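You operate a simulated robot arm through the tools that you are given. There is no shell and no other tool. Be economical: measure what you need, move in short steps, check, and stop when the job is done.

Carry out the task below with a simulated robot arm. There is one attempt and no reset: what you move stays moved.

JOB
Put one of the tabbed packers from the metal-leg table top on top of the white balance pad.

The check looks at the end state, three seconds after you hand in, the way a careful person would. Anything else that was tipped, shoved, dropped, spilled or broken makes it a failure.

ROBOT AND FRAMES
A 6-joint arm with a two-finger parallel gripper, fixed in place. Base frame: the origin is at the foot of the arm, x ahead of it, y to its left, z up; the work surface is at about z = 0. Lengths are in mm, angles in rad, forces in N, time in s.
With the tool pointing down near the work surface it reaches from about 140 to 580 mm from the base axis. Its first joint turns from -1.152 to 1.152 rad. Payload 2.1 kg.
Tool frame: the origin (TCP) lies between the finger pads and is the grasp point; the fingertips stand 30 mm ahead of it; z points along the fingers, y is the line along which they close. The gripper opens to 94 mm. The fingers are 28 mm wide and 10 mm thick; the gripper's body (50 by 96 mm) begins 55 mm behind the TCP.
Orientation is that of the tool frame in the base frame, as a unit quaternion [w, x, y, z]. With the fingers straight down and closing along the base's y, the tool's x points along the base's -x, its y along +y and its z along -z.

CONTROLS
- The arm moves only by the tool step_arm. Its argument "steps" is a list of rows, each an object of numbers (a shift or turn left out is 0, a gripper value left out holds the last): "x", "y", "z": the shift along the tool's x, y, z in mm; "ax", "ay", "az": the turn, a rotation vector about the tool's x, y, z in rad; "fingers": the finger opening in mm, from 0 to 94. In form: [{"x": .., "y": .., "z": .., "ax": .., "ay": .., "az": .., "fingers": ..}, ...]. A call has 1 to 20 rows; each row is the pose to reach, as a shift and turn from the pose commanded when the call began, along the tool's axes at that moment. Rows are played at 5 a second. More than 50 mm and 0.15 rad between two rows, or a gripper value outside its range, and nothing of the call is played. A pose out of reach is approached as far as the arm can. The call stops where the force on the tool passes 40 N (or 10 N more than at its start, if that is more) or the arm is blocked; 0.2 s more then pass. The fingers move at their own pace (about 72 mm/s each) and stop on an object; they squeeze with about 20 N. The grip force told is the motor's: it shows also when the fingers shut on nothing. Time passes only in rows, and 0.2 s behind the last, so rows that repeat a pose let the fingers close. It gives the time, the measured TCP pose, the force on the tool (base axes), the opening and the grip force at its end, in the units of the frame above (readings bear some noise), and new pictures: "show" is both (left out), scene, wrist or none.
- Cameras (640 x 400 px; columns grow to the right, rows downward): "scene" is fixed at [54.4, -364.8, 498]; the picture's right is [0.81, -0.58, 0.00], its down [-0.26, -0.36, -0.89] and it looks along [0.52, 0.73, -0.45] (base axes); focal length 346 px, centre (320, 200). "wrist" rides on the gripper at [-37, 0, -58] in the tool frame; the picture's right is [0.00, -1.00, 0.00], its down [0.97, 0.00, -0.24] and it looks along [0.24, 0.00, 0.97] (tool axes); focal length 218 px, centre (320, 200).
- measure_at(camera, pixels): for up to 12 pixels [column, row] of the newest picture of that camera ("zoom" is the newest enlarged one), the place [x, y, z] in the base frame of the surface seen there, good to about 3 mm. The clock stands still meanwhile.
- inspect(camera, box): a new picture of the part [left, top, right, bottom] of that camera's present view, enlarged. The clock stands still meanwhile.
- job_done(): hands the job in; it is judged then, once.

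Work in short steps. Measure before you move; look again where a grasp or a placing could have gone wrong, and mend it. You have 60 turns and 120 pictures in all, those below and enlarged ones among them. Open the gripper and draw the arm clear of the work before you hand the job in, unless the task says otherwise; then end with one line.

The tools are called after ">>>" by a JSON object that holds its "op" and its "data". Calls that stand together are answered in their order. step_arm: Moves the arm, as the interface text tells. Its arguments: {"type":"object","properties":{"steps":{"type":"array"},"show":{"type":"string","enum":["both","scene","wrist","none"]}},"required":["steps"]} The other tools are called the same way: measure_at (camera, pixels) gives the place of the surface under pixels of a picture; inspect (camera, box) takes an enlarged picture of a part of a camera's view; job_done () hands the job in.

At the start:

```text
t: 0.0
ee_pos: [336.5, 16.6, 251.3]
tool_rot: [-0.001, 0.0, 1.0, 0.0]
ft_force: [0.7, 0.3, -1.0]
width: 94.1
finger_force: 0.0
```

scene: 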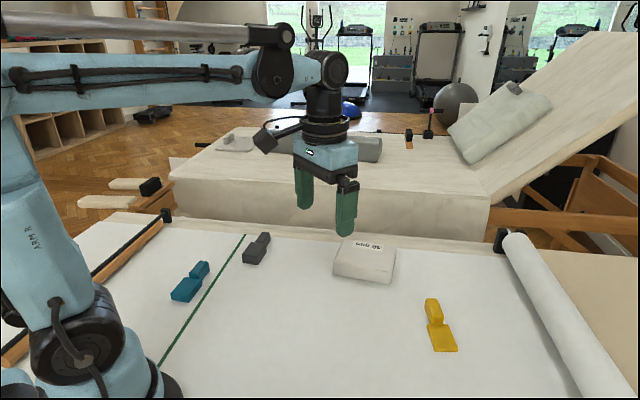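
wrist: 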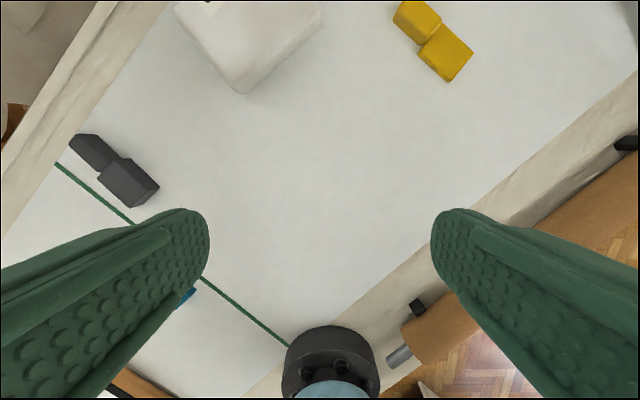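

The scene shows packers in blue (187,285), grey (256,248) and yellow (438,325), with a white block at (365,260). I'll enlarge the view to tell them apart and measure them.

>>> {"op": "inspect", "data": {"camera": "scene", "box": [140, 210, 480, 400]}}

>>> {"op": "inspect", "data": {"camera": "scene", "box": [200, 80, 560, 220]}}

>>> {"op": "measure_at", "data": {"camera": "scene", "pixels": [[185, 290], [200, 268], [254, 253], [263, 238], [432, 308], [442, 340], [365, 250], [340, 265], [390, 270], [300, 320], [180, 330], [235, 142]]}}

```text
1.88 times, centred on (310, 305) of scene
```

zoom: 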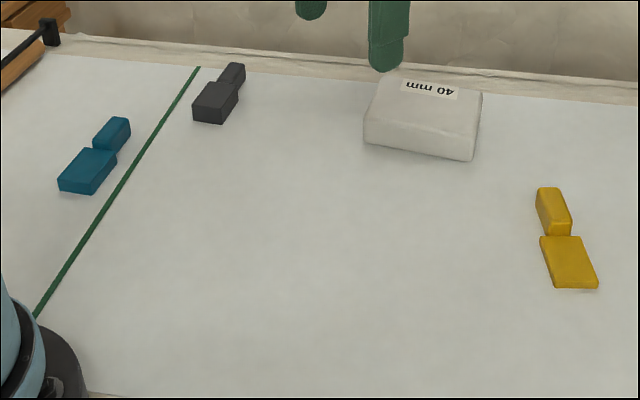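

```text
1.78 times, centred on (380, 150) of scene
```

zoom: 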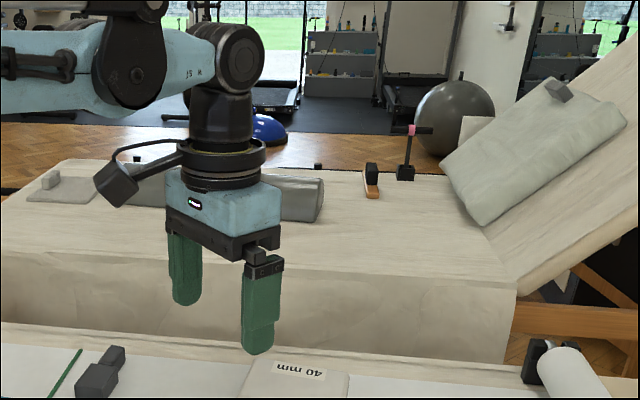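

```text
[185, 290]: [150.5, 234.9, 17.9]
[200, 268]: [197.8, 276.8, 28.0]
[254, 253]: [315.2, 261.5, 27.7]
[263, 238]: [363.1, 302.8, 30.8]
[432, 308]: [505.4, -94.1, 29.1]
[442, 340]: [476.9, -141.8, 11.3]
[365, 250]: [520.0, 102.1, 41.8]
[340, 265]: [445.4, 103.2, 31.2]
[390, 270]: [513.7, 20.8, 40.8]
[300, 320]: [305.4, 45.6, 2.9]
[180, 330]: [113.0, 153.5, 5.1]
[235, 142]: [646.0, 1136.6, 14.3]
```

The two yellow blocks and the pad are partly visible in the wrist view. I'll measure points there and on the enlarged yellow packer to get sizes.

>>> {"op": "inspect", "data": {"camera": "scene", "box": [400, 280, 480, 370]}}

>>> {"op": "inspect", "data": {"camera": "scene", "box": [0, 160, 320, 360]}}

>>> {"op": "measure_at", "data": {"camera": "wrist", "pixels": [[403, 8], [425, 25], [440, 28], [470, 50], [446, 78], [424, 58], [440, 55], [95, 150], [128, 178], [240, 60], [178, 12], [315, 12]]}}

```text
4.44 times, centred on (440, 325) of scene
```

zoom: 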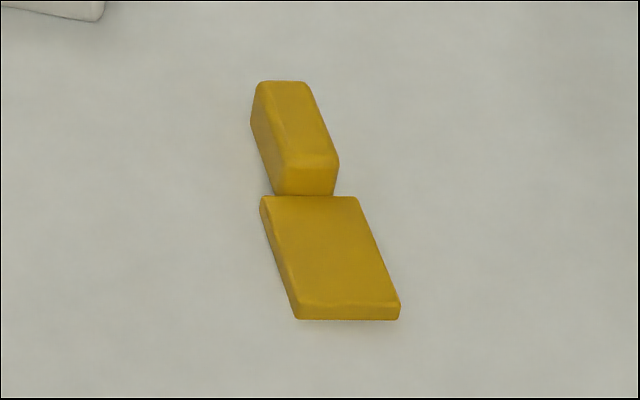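

```text
2.00 times, centred on (160, 260) of scene
```

zoom: 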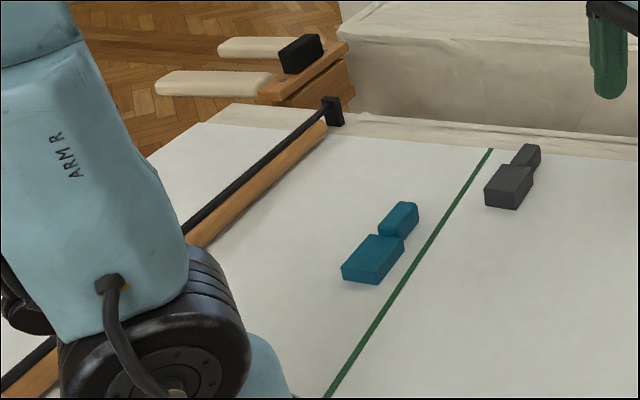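

```text
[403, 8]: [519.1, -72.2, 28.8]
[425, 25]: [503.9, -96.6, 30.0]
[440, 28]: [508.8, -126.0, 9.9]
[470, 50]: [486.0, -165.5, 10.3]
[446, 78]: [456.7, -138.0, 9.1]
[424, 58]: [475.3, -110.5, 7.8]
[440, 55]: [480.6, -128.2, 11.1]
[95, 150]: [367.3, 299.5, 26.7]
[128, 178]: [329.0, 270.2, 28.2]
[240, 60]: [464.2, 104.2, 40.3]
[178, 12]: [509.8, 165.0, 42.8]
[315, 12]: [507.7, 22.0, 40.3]
```

The packers have a body plus a tab; grey's parts are both about 28 high, and the pad top is about z=41. I'll move over the pad to measure its outline.

>>> {"op": "step_arm", "data": {"steps": [{"x": -30, "y": 20}, {"x": -60, "y": 40}, {"x": -90, "y": 60}, {"x": -110, "y": 75}, {"x": -110, "y": 75}], "show": "wrist"}}

```text
t: 1.2
ee_pos: [446.9, 92.1, 250.0]
tool_rot: [0.0, -0.001, 1.0, 0.0]
ft_force: [-0.1, 0.1, -0.1]
width: 94.1
finger_force: 0.0
```

wrist: 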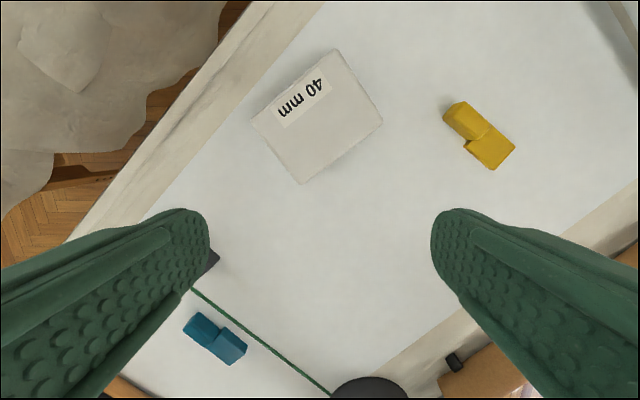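

The pad corners show at (252,118), (336,50), (383,120) and (302,183). I'll measure them along with the visible yellow packer corners.

>>> {"op": "measure_at", "data": {"camera": "wrist", "pixels": [[256, 118], [336, 55], [379, 119], [303, 178], [317, 120], [446, 118], [460, 104], [484, 128], [468, 146], [490, 166], [512, 151], [488, 126]]}}

>>> {"op": "inspect", "data": {"camera": "wrist", "box": [420, 80, 540, 190]}}

```text
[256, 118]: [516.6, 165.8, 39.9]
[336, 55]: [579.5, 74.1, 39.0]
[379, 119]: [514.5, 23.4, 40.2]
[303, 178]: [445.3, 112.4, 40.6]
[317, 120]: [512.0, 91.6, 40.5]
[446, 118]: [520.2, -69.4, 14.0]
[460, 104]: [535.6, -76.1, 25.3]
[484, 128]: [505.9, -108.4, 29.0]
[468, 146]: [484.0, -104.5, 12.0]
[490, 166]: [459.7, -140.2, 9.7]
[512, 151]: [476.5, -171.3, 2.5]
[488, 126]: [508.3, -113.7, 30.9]
```

```text
3.64 times, centred on (480, 135) of wrist
```

zoom: 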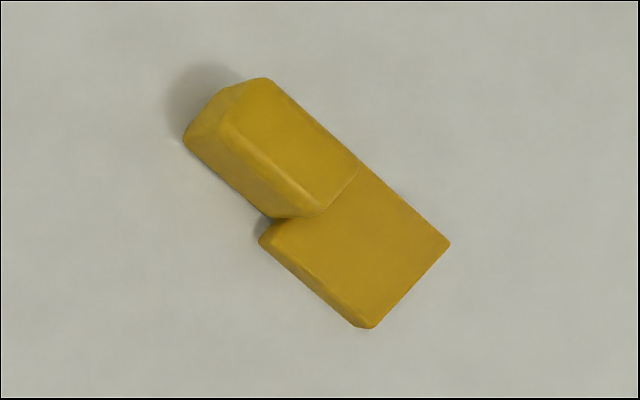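

Pad centre is about (514,94,40.5), with a long side of 111 mm along (0.57,-0.82). The yellow packer's axis is about (0.555,0.83) with a narrow 29 mm high tab, so I'll go above the tab with the tool turned to close across it.

>>> {"op": "step_arm", "data": {"steps": [{"x": -10, "y": -26, "az": -0.14}, {"x": -20, "y": -52, "az": -0.28}, {"x": -30, "y": -78, "az": -0.42}, {"x": -40, "y": -104, "az": -0.56}, {"x": -50, "y": -130, "az": -0.7}, {"x": -60, "y": -156, "az": -0.84}, {"x": -69, "y": -180, "az": -0.98}, {"x": -69, "y": -180, "z": 40, "az": -0.98}, {"x": -69, "y": -180, "z": 80, "az": -0.98}, {"x": -69, "y": -180, "z": 80, "az": -0.98}], "show": "both"}}

```text
t: 3.4
ee_pos: [515.1, -86.6, 170.9]
tool_rot: [0.0, -0.47, 0.883, 0.0]
ft_force: [-0.5, 0.8, -0.5]
width: 93.9
finger_force: 0.0
```

scene: 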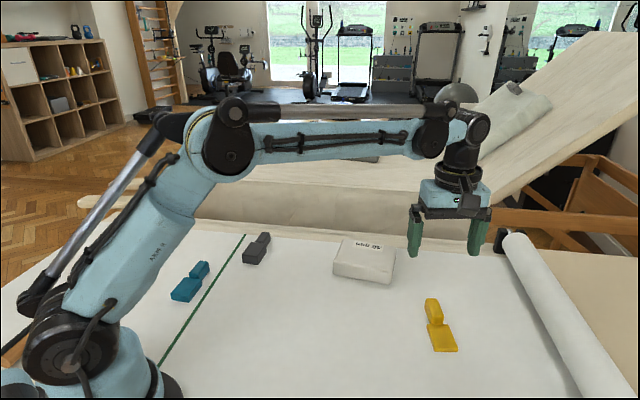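
wrist: 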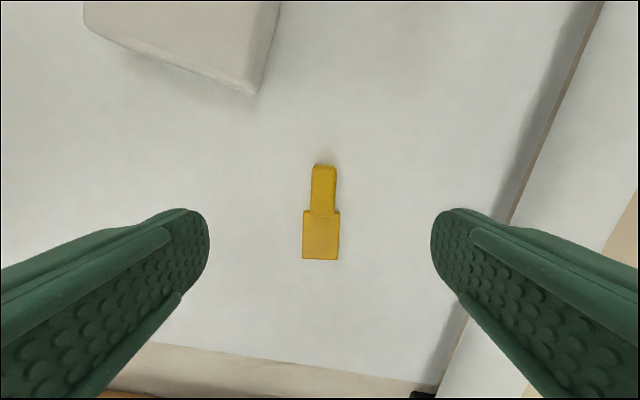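

The packer is aligned in the wrist view, with the tab at (323,188) and the body at (321,236). I'll measure its outline.

>>> {"op": "inspect", "data": {"camera": "wrist", "box": [270, 150, 370, 270]}}

>>> {"op": "measure_at", "data": {"camera": "wrist", "pixels": [[324, 169], [323, 190], [323, 208], [316, 190], [332, 190], [306, 214], [337, 214], [321, 235], [306, 255], [336, 256], [321, 256]]}}

```text
3.33 times, centred on (320, 210) of wrist
```

zoom: 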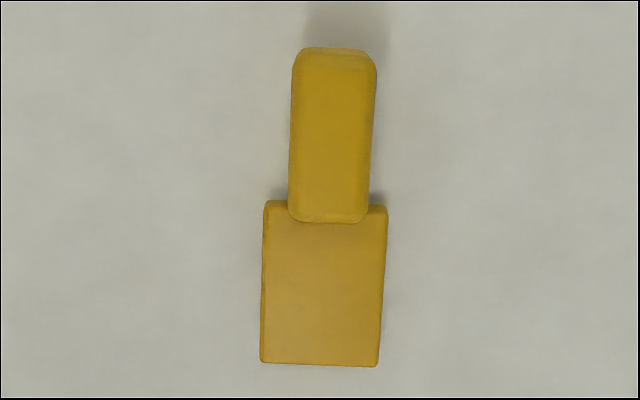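

```text
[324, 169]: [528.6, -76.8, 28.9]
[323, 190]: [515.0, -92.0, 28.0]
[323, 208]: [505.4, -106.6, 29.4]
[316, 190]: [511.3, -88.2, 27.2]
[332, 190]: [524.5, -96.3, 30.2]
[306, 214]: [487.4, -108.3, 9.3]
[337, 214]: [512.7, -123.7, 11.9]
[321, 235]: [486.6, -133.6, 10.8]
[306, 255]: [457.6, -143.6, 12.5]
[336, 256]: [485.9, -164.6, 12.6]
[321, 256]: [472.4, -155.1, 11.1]
```

The tab spans (530,-74) to (501,-113), about 20 wide, with its top at z≈29. I'll descend most of the way with a small correction, then check centring.

>>> {"op": "step_arm", "data": {"steps": [{"x": 4, "y": -2, "z": 20, "az": 0.03, "fingers": 64}, {"x": 7, "y": -4, "z": 50, "az": 0.03}, {"x": 7, "y": -4, "z": 75, "az": 0.03}, {"x": 7, "y": -4, "z": 90, "az": 0.03}, {"x": 7, "y": -4, "z": 90, "az": 0.03}], "show": "both"}}

```text
t: 4.6
ee_pos: [515.7, -94.8, 81.7]
tool_rot: [0.0, -0.458, 0.889, 0.0]
ft_force: [-0.4, 0.7, -0.5]
width: 64.0
finger_force: 0.1
```

scene: 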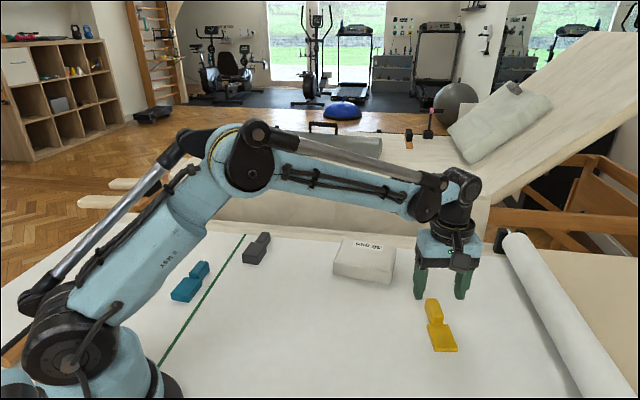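
wrist: 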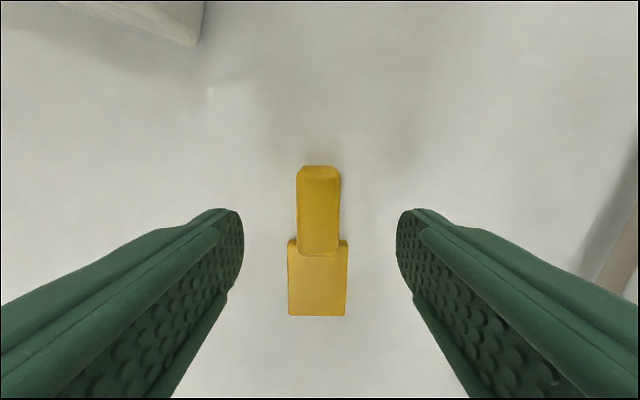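

It is centred between the fingers (tab at column 319). I'll descend 44 mm to TCP z≈38, then close.

>>> {"op": "step_arm", "data": {"steps": [{"z": 18}, {"z": 34}, {"z": 44}, {"z": 44}, {"z": 44, "fingers": 0}, {"z": 44, "fingers": 0}, {"z": 44, "fingers": 0}, {"z": 44, "fingers": 0}], "show": "both"}}

```text
t: 6.4
ee_pos: [514.3, -95.2, 36.8]
tool_rot: [0.0, -0.458, 0.889, 0.0]
ft_force: [0.9, 0.3, 0.5]
width: 23.1
finger_force: 19.7
```

scene: 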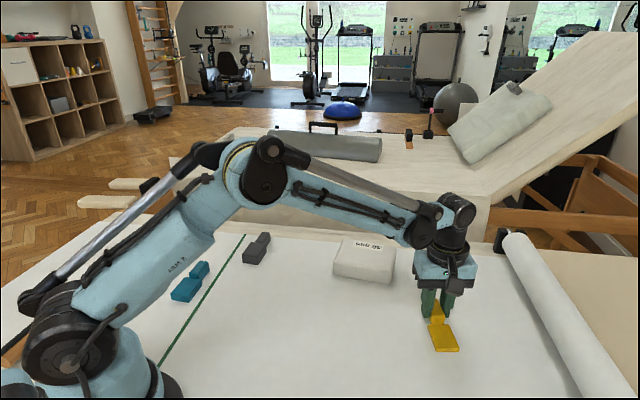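
wrist: 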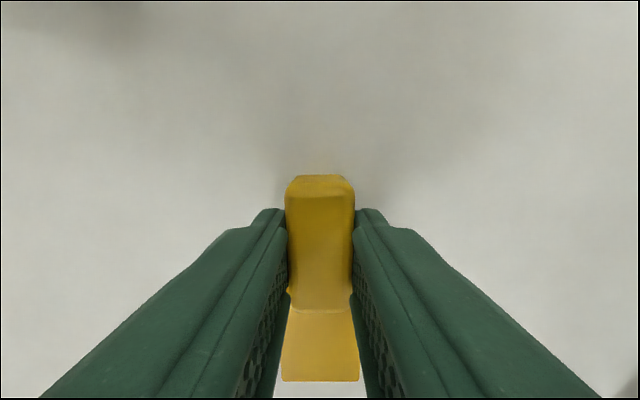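

The tab is gripped at width 23.1. I'll lift straight up 105 mm and check.

>>> {"op": "step_arm", "data": {"steps": [{"z": -10}, {"z": -35}, {"z": -70}, {"z": -105}, {"z": -105}], "show": "both"}}

```text
t: 7.6
ee_pos: [515.1, -95.5, 142.1]
tool_rot: [0.0, -0.457, 0.889, 0.0]
ft_force: [0.4, 1.4, -1.5]
width: 22.9
finger_force: 20.4
```

scene: 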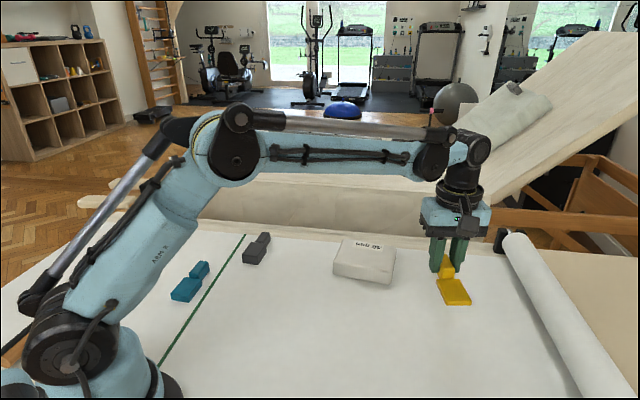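
wrist: 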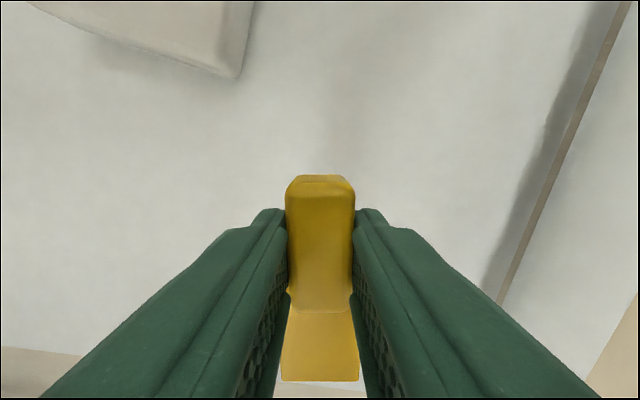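

The packer is held level. I'll carry it over the pad and turn it by 70° so its length lies along the pad's long side, with TCP target (500,114).

>>> {"op": "step_arm", "data": {"steps": [{"x": -18, "y": 15, "az": -0.135}, {"x": -36, "y": 30, "az": -0.27}, {"x": -54, "y": 45, "az": -0.405}, {"x": -72, "y": 60, "az": -0.54}, {"x": -90, "y": 75, "az": -0.675}, {"x": -108, "y": 90, "az": -0.81}, {"x": -126, "y": 105, "az": -0.945}, {"x": -144, "y": 120, "az": -1.08}, {"x": -161.4, "y": 134.3, "az": -1.22}, {"x": -161.4, "y": 134.3, "az": -1.22}, {"x": -161.4, "y": 134.3, "az": -1.22}], "show": "both"}}

```text
t: 10.0
ee_pos: [500.9, 114.2, 142.7]
tool_rot: [0.001, 0.884, -0.467, 0.0]
ft_force: [-0.6, -0.4, -0.2]
width: 23.2
finger_force: 19.8
```

scene: 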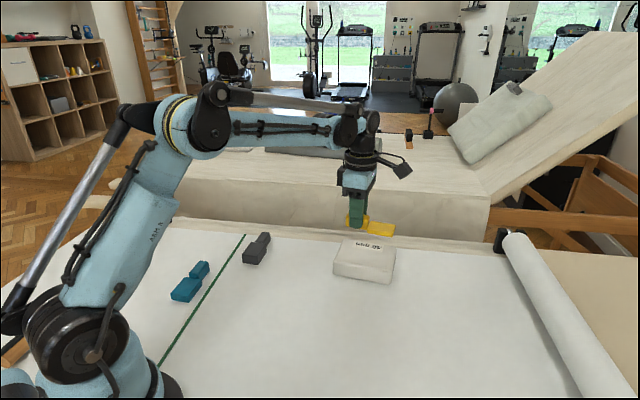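
wrist: 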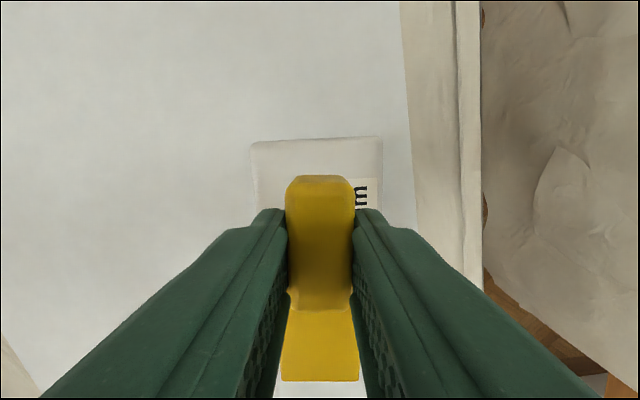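

Laterally centred on the pad. Contact is expected at TCP z≈77, so I'll go down to about 82 and measure.

>>> {"op": "step_arm", "data": {"steps": [{"z": 20}, {"z": 40}, {"z": 54}, {"z": 60}, {"z": 60}], "show": "both"}}

>>> {"op": "inspect", "data": {"camera": "scene", "box": [290, 180, 450, 300]}}

```text
t: 11.2
ee_pos: [500.1, 113.6, 81.6]
tool_rot: [0.001, 0.884, -0.467, 0.001]
ft_force: [0.4, 0.5, -0.1]
width: 23.0
finger_force: 20.4
```

scene: 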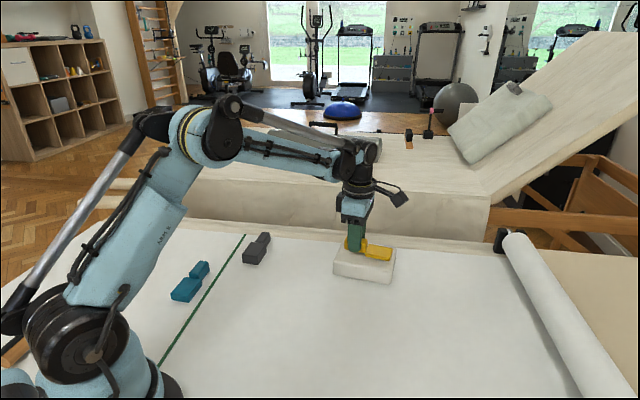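
wrist: 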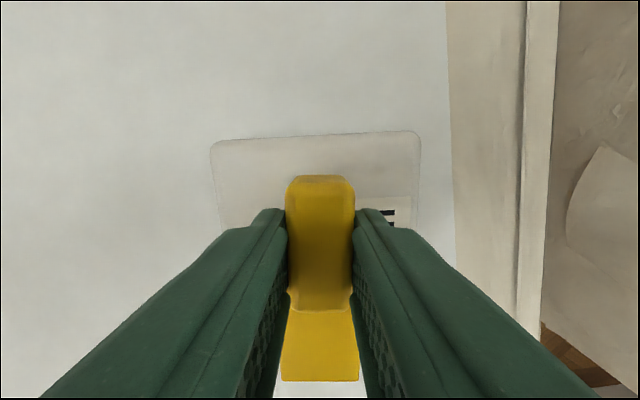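

```text
3.33 times, centred on (370, 240) of scene
```

zoom: 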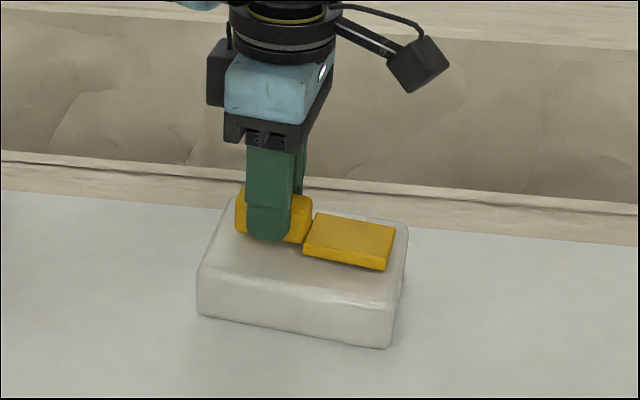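

The packer is above the pad with margin all round. I'll creep down in 1 mm steps and watch the force.

>>> {"op": "step_arm", "data": {"steps": [{"z": 1}, {"z": 2}, {"z": 3}, {"z": 4}, {"z": 4}], "show": "none"}}

```text
t: 12.4
ee_pos: [499.3, 112.5, 77.7]
tool_rot: [0.0, 0.884, -0.467, 0.0]
ft_force: [0.2, -0.3, -1.0]
width: 23.2
finger_force: 19.9
```

No contact force yet at z=77.7, so I'll go down a little more.

>>> {"op": "step_arm", "data": {"steps": [{"z": 0.5}, {"z": 1}, {"z": 1.5}, {"z": 1.5}], "show": "none"}}

>>> {"op": "inspect", "data": {"camera": "scene", "box": [320, 210, 410, 290]}}

```text
t: 13.4
ee_pos: [500.0, 114.5, 77.1]
tool_rot: [0.0, 0.885, -0.467, -0.001]
ft_force: [-0.3, -0.4, 5.2]
width: 22.9
finger_force: 20.3
```

```text
5.00 times, centred on (365, 250) of scene
```

zoom: 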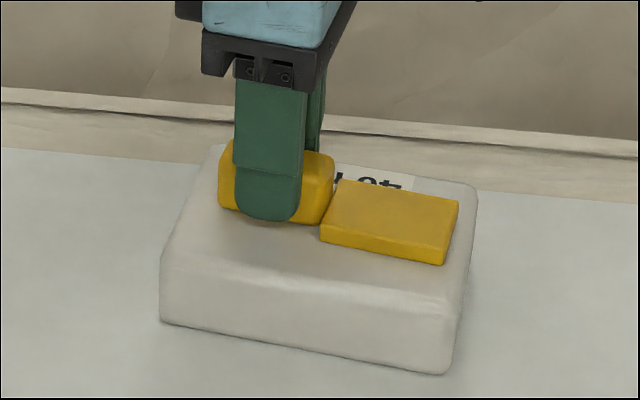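

Contact at about 5 N, and the packer sits flat. I'll open the fingers partly and rise straight up.

>>> {"op": "step_arm", "data": {"steps": [{"fingers": 28}, {"fingers": 36}, {"fingers": 48}, {"fingers": 48}, {"z": -15}, {"z": -45}, {"z": -85}, {"z": -125}, {"z": -125}], "show": "both"}}

>>> {"op": "inspect", "data": {"camera": "scene", "box": [300, 200, 430, 300]}}

```text
t: 15.4
ee_pos: [499.8, 113.8, 203.3]
tool_rot: [-0.001, 0.884, -0.467, 0.0]
ft_force: [-0.5, -0.2, 0.7]
width: 47.9
finger_force: 0.0
```

scene: 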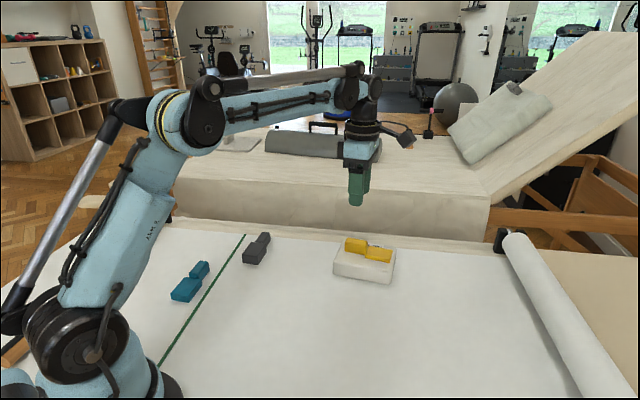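
wrist: 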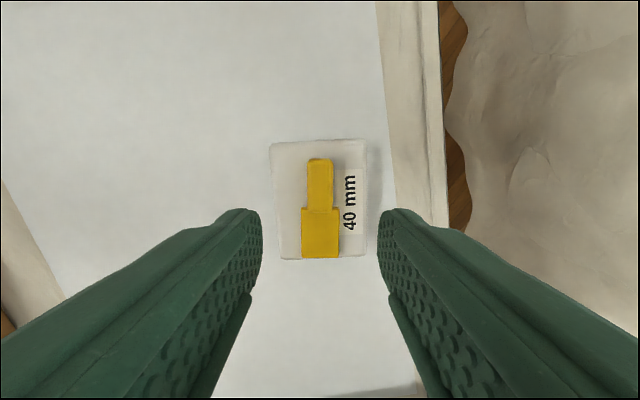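

```text
4.00 times, centred on (365, 250) of scene
```

zoom: 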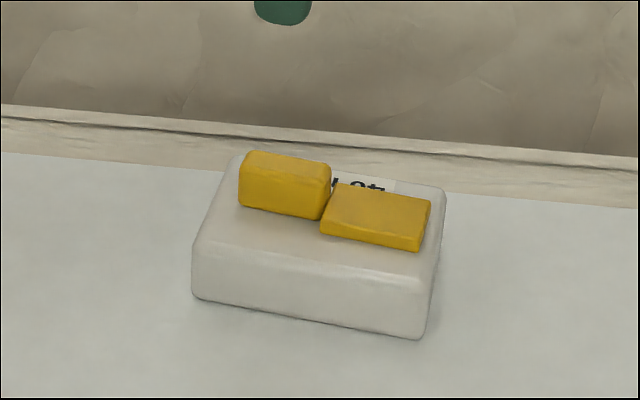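

The packer lies flat and wholly on the pad at (365,250), nothing else has moved, and the gripper is open 125 mm above it. I'm handing in.

>>> {"op": "job_done", "data": {}}

```text
The job is handed in.
```

The yellow tabbed packer is lying flat on top of the white balance pad, and the gripper is open and clear of it.
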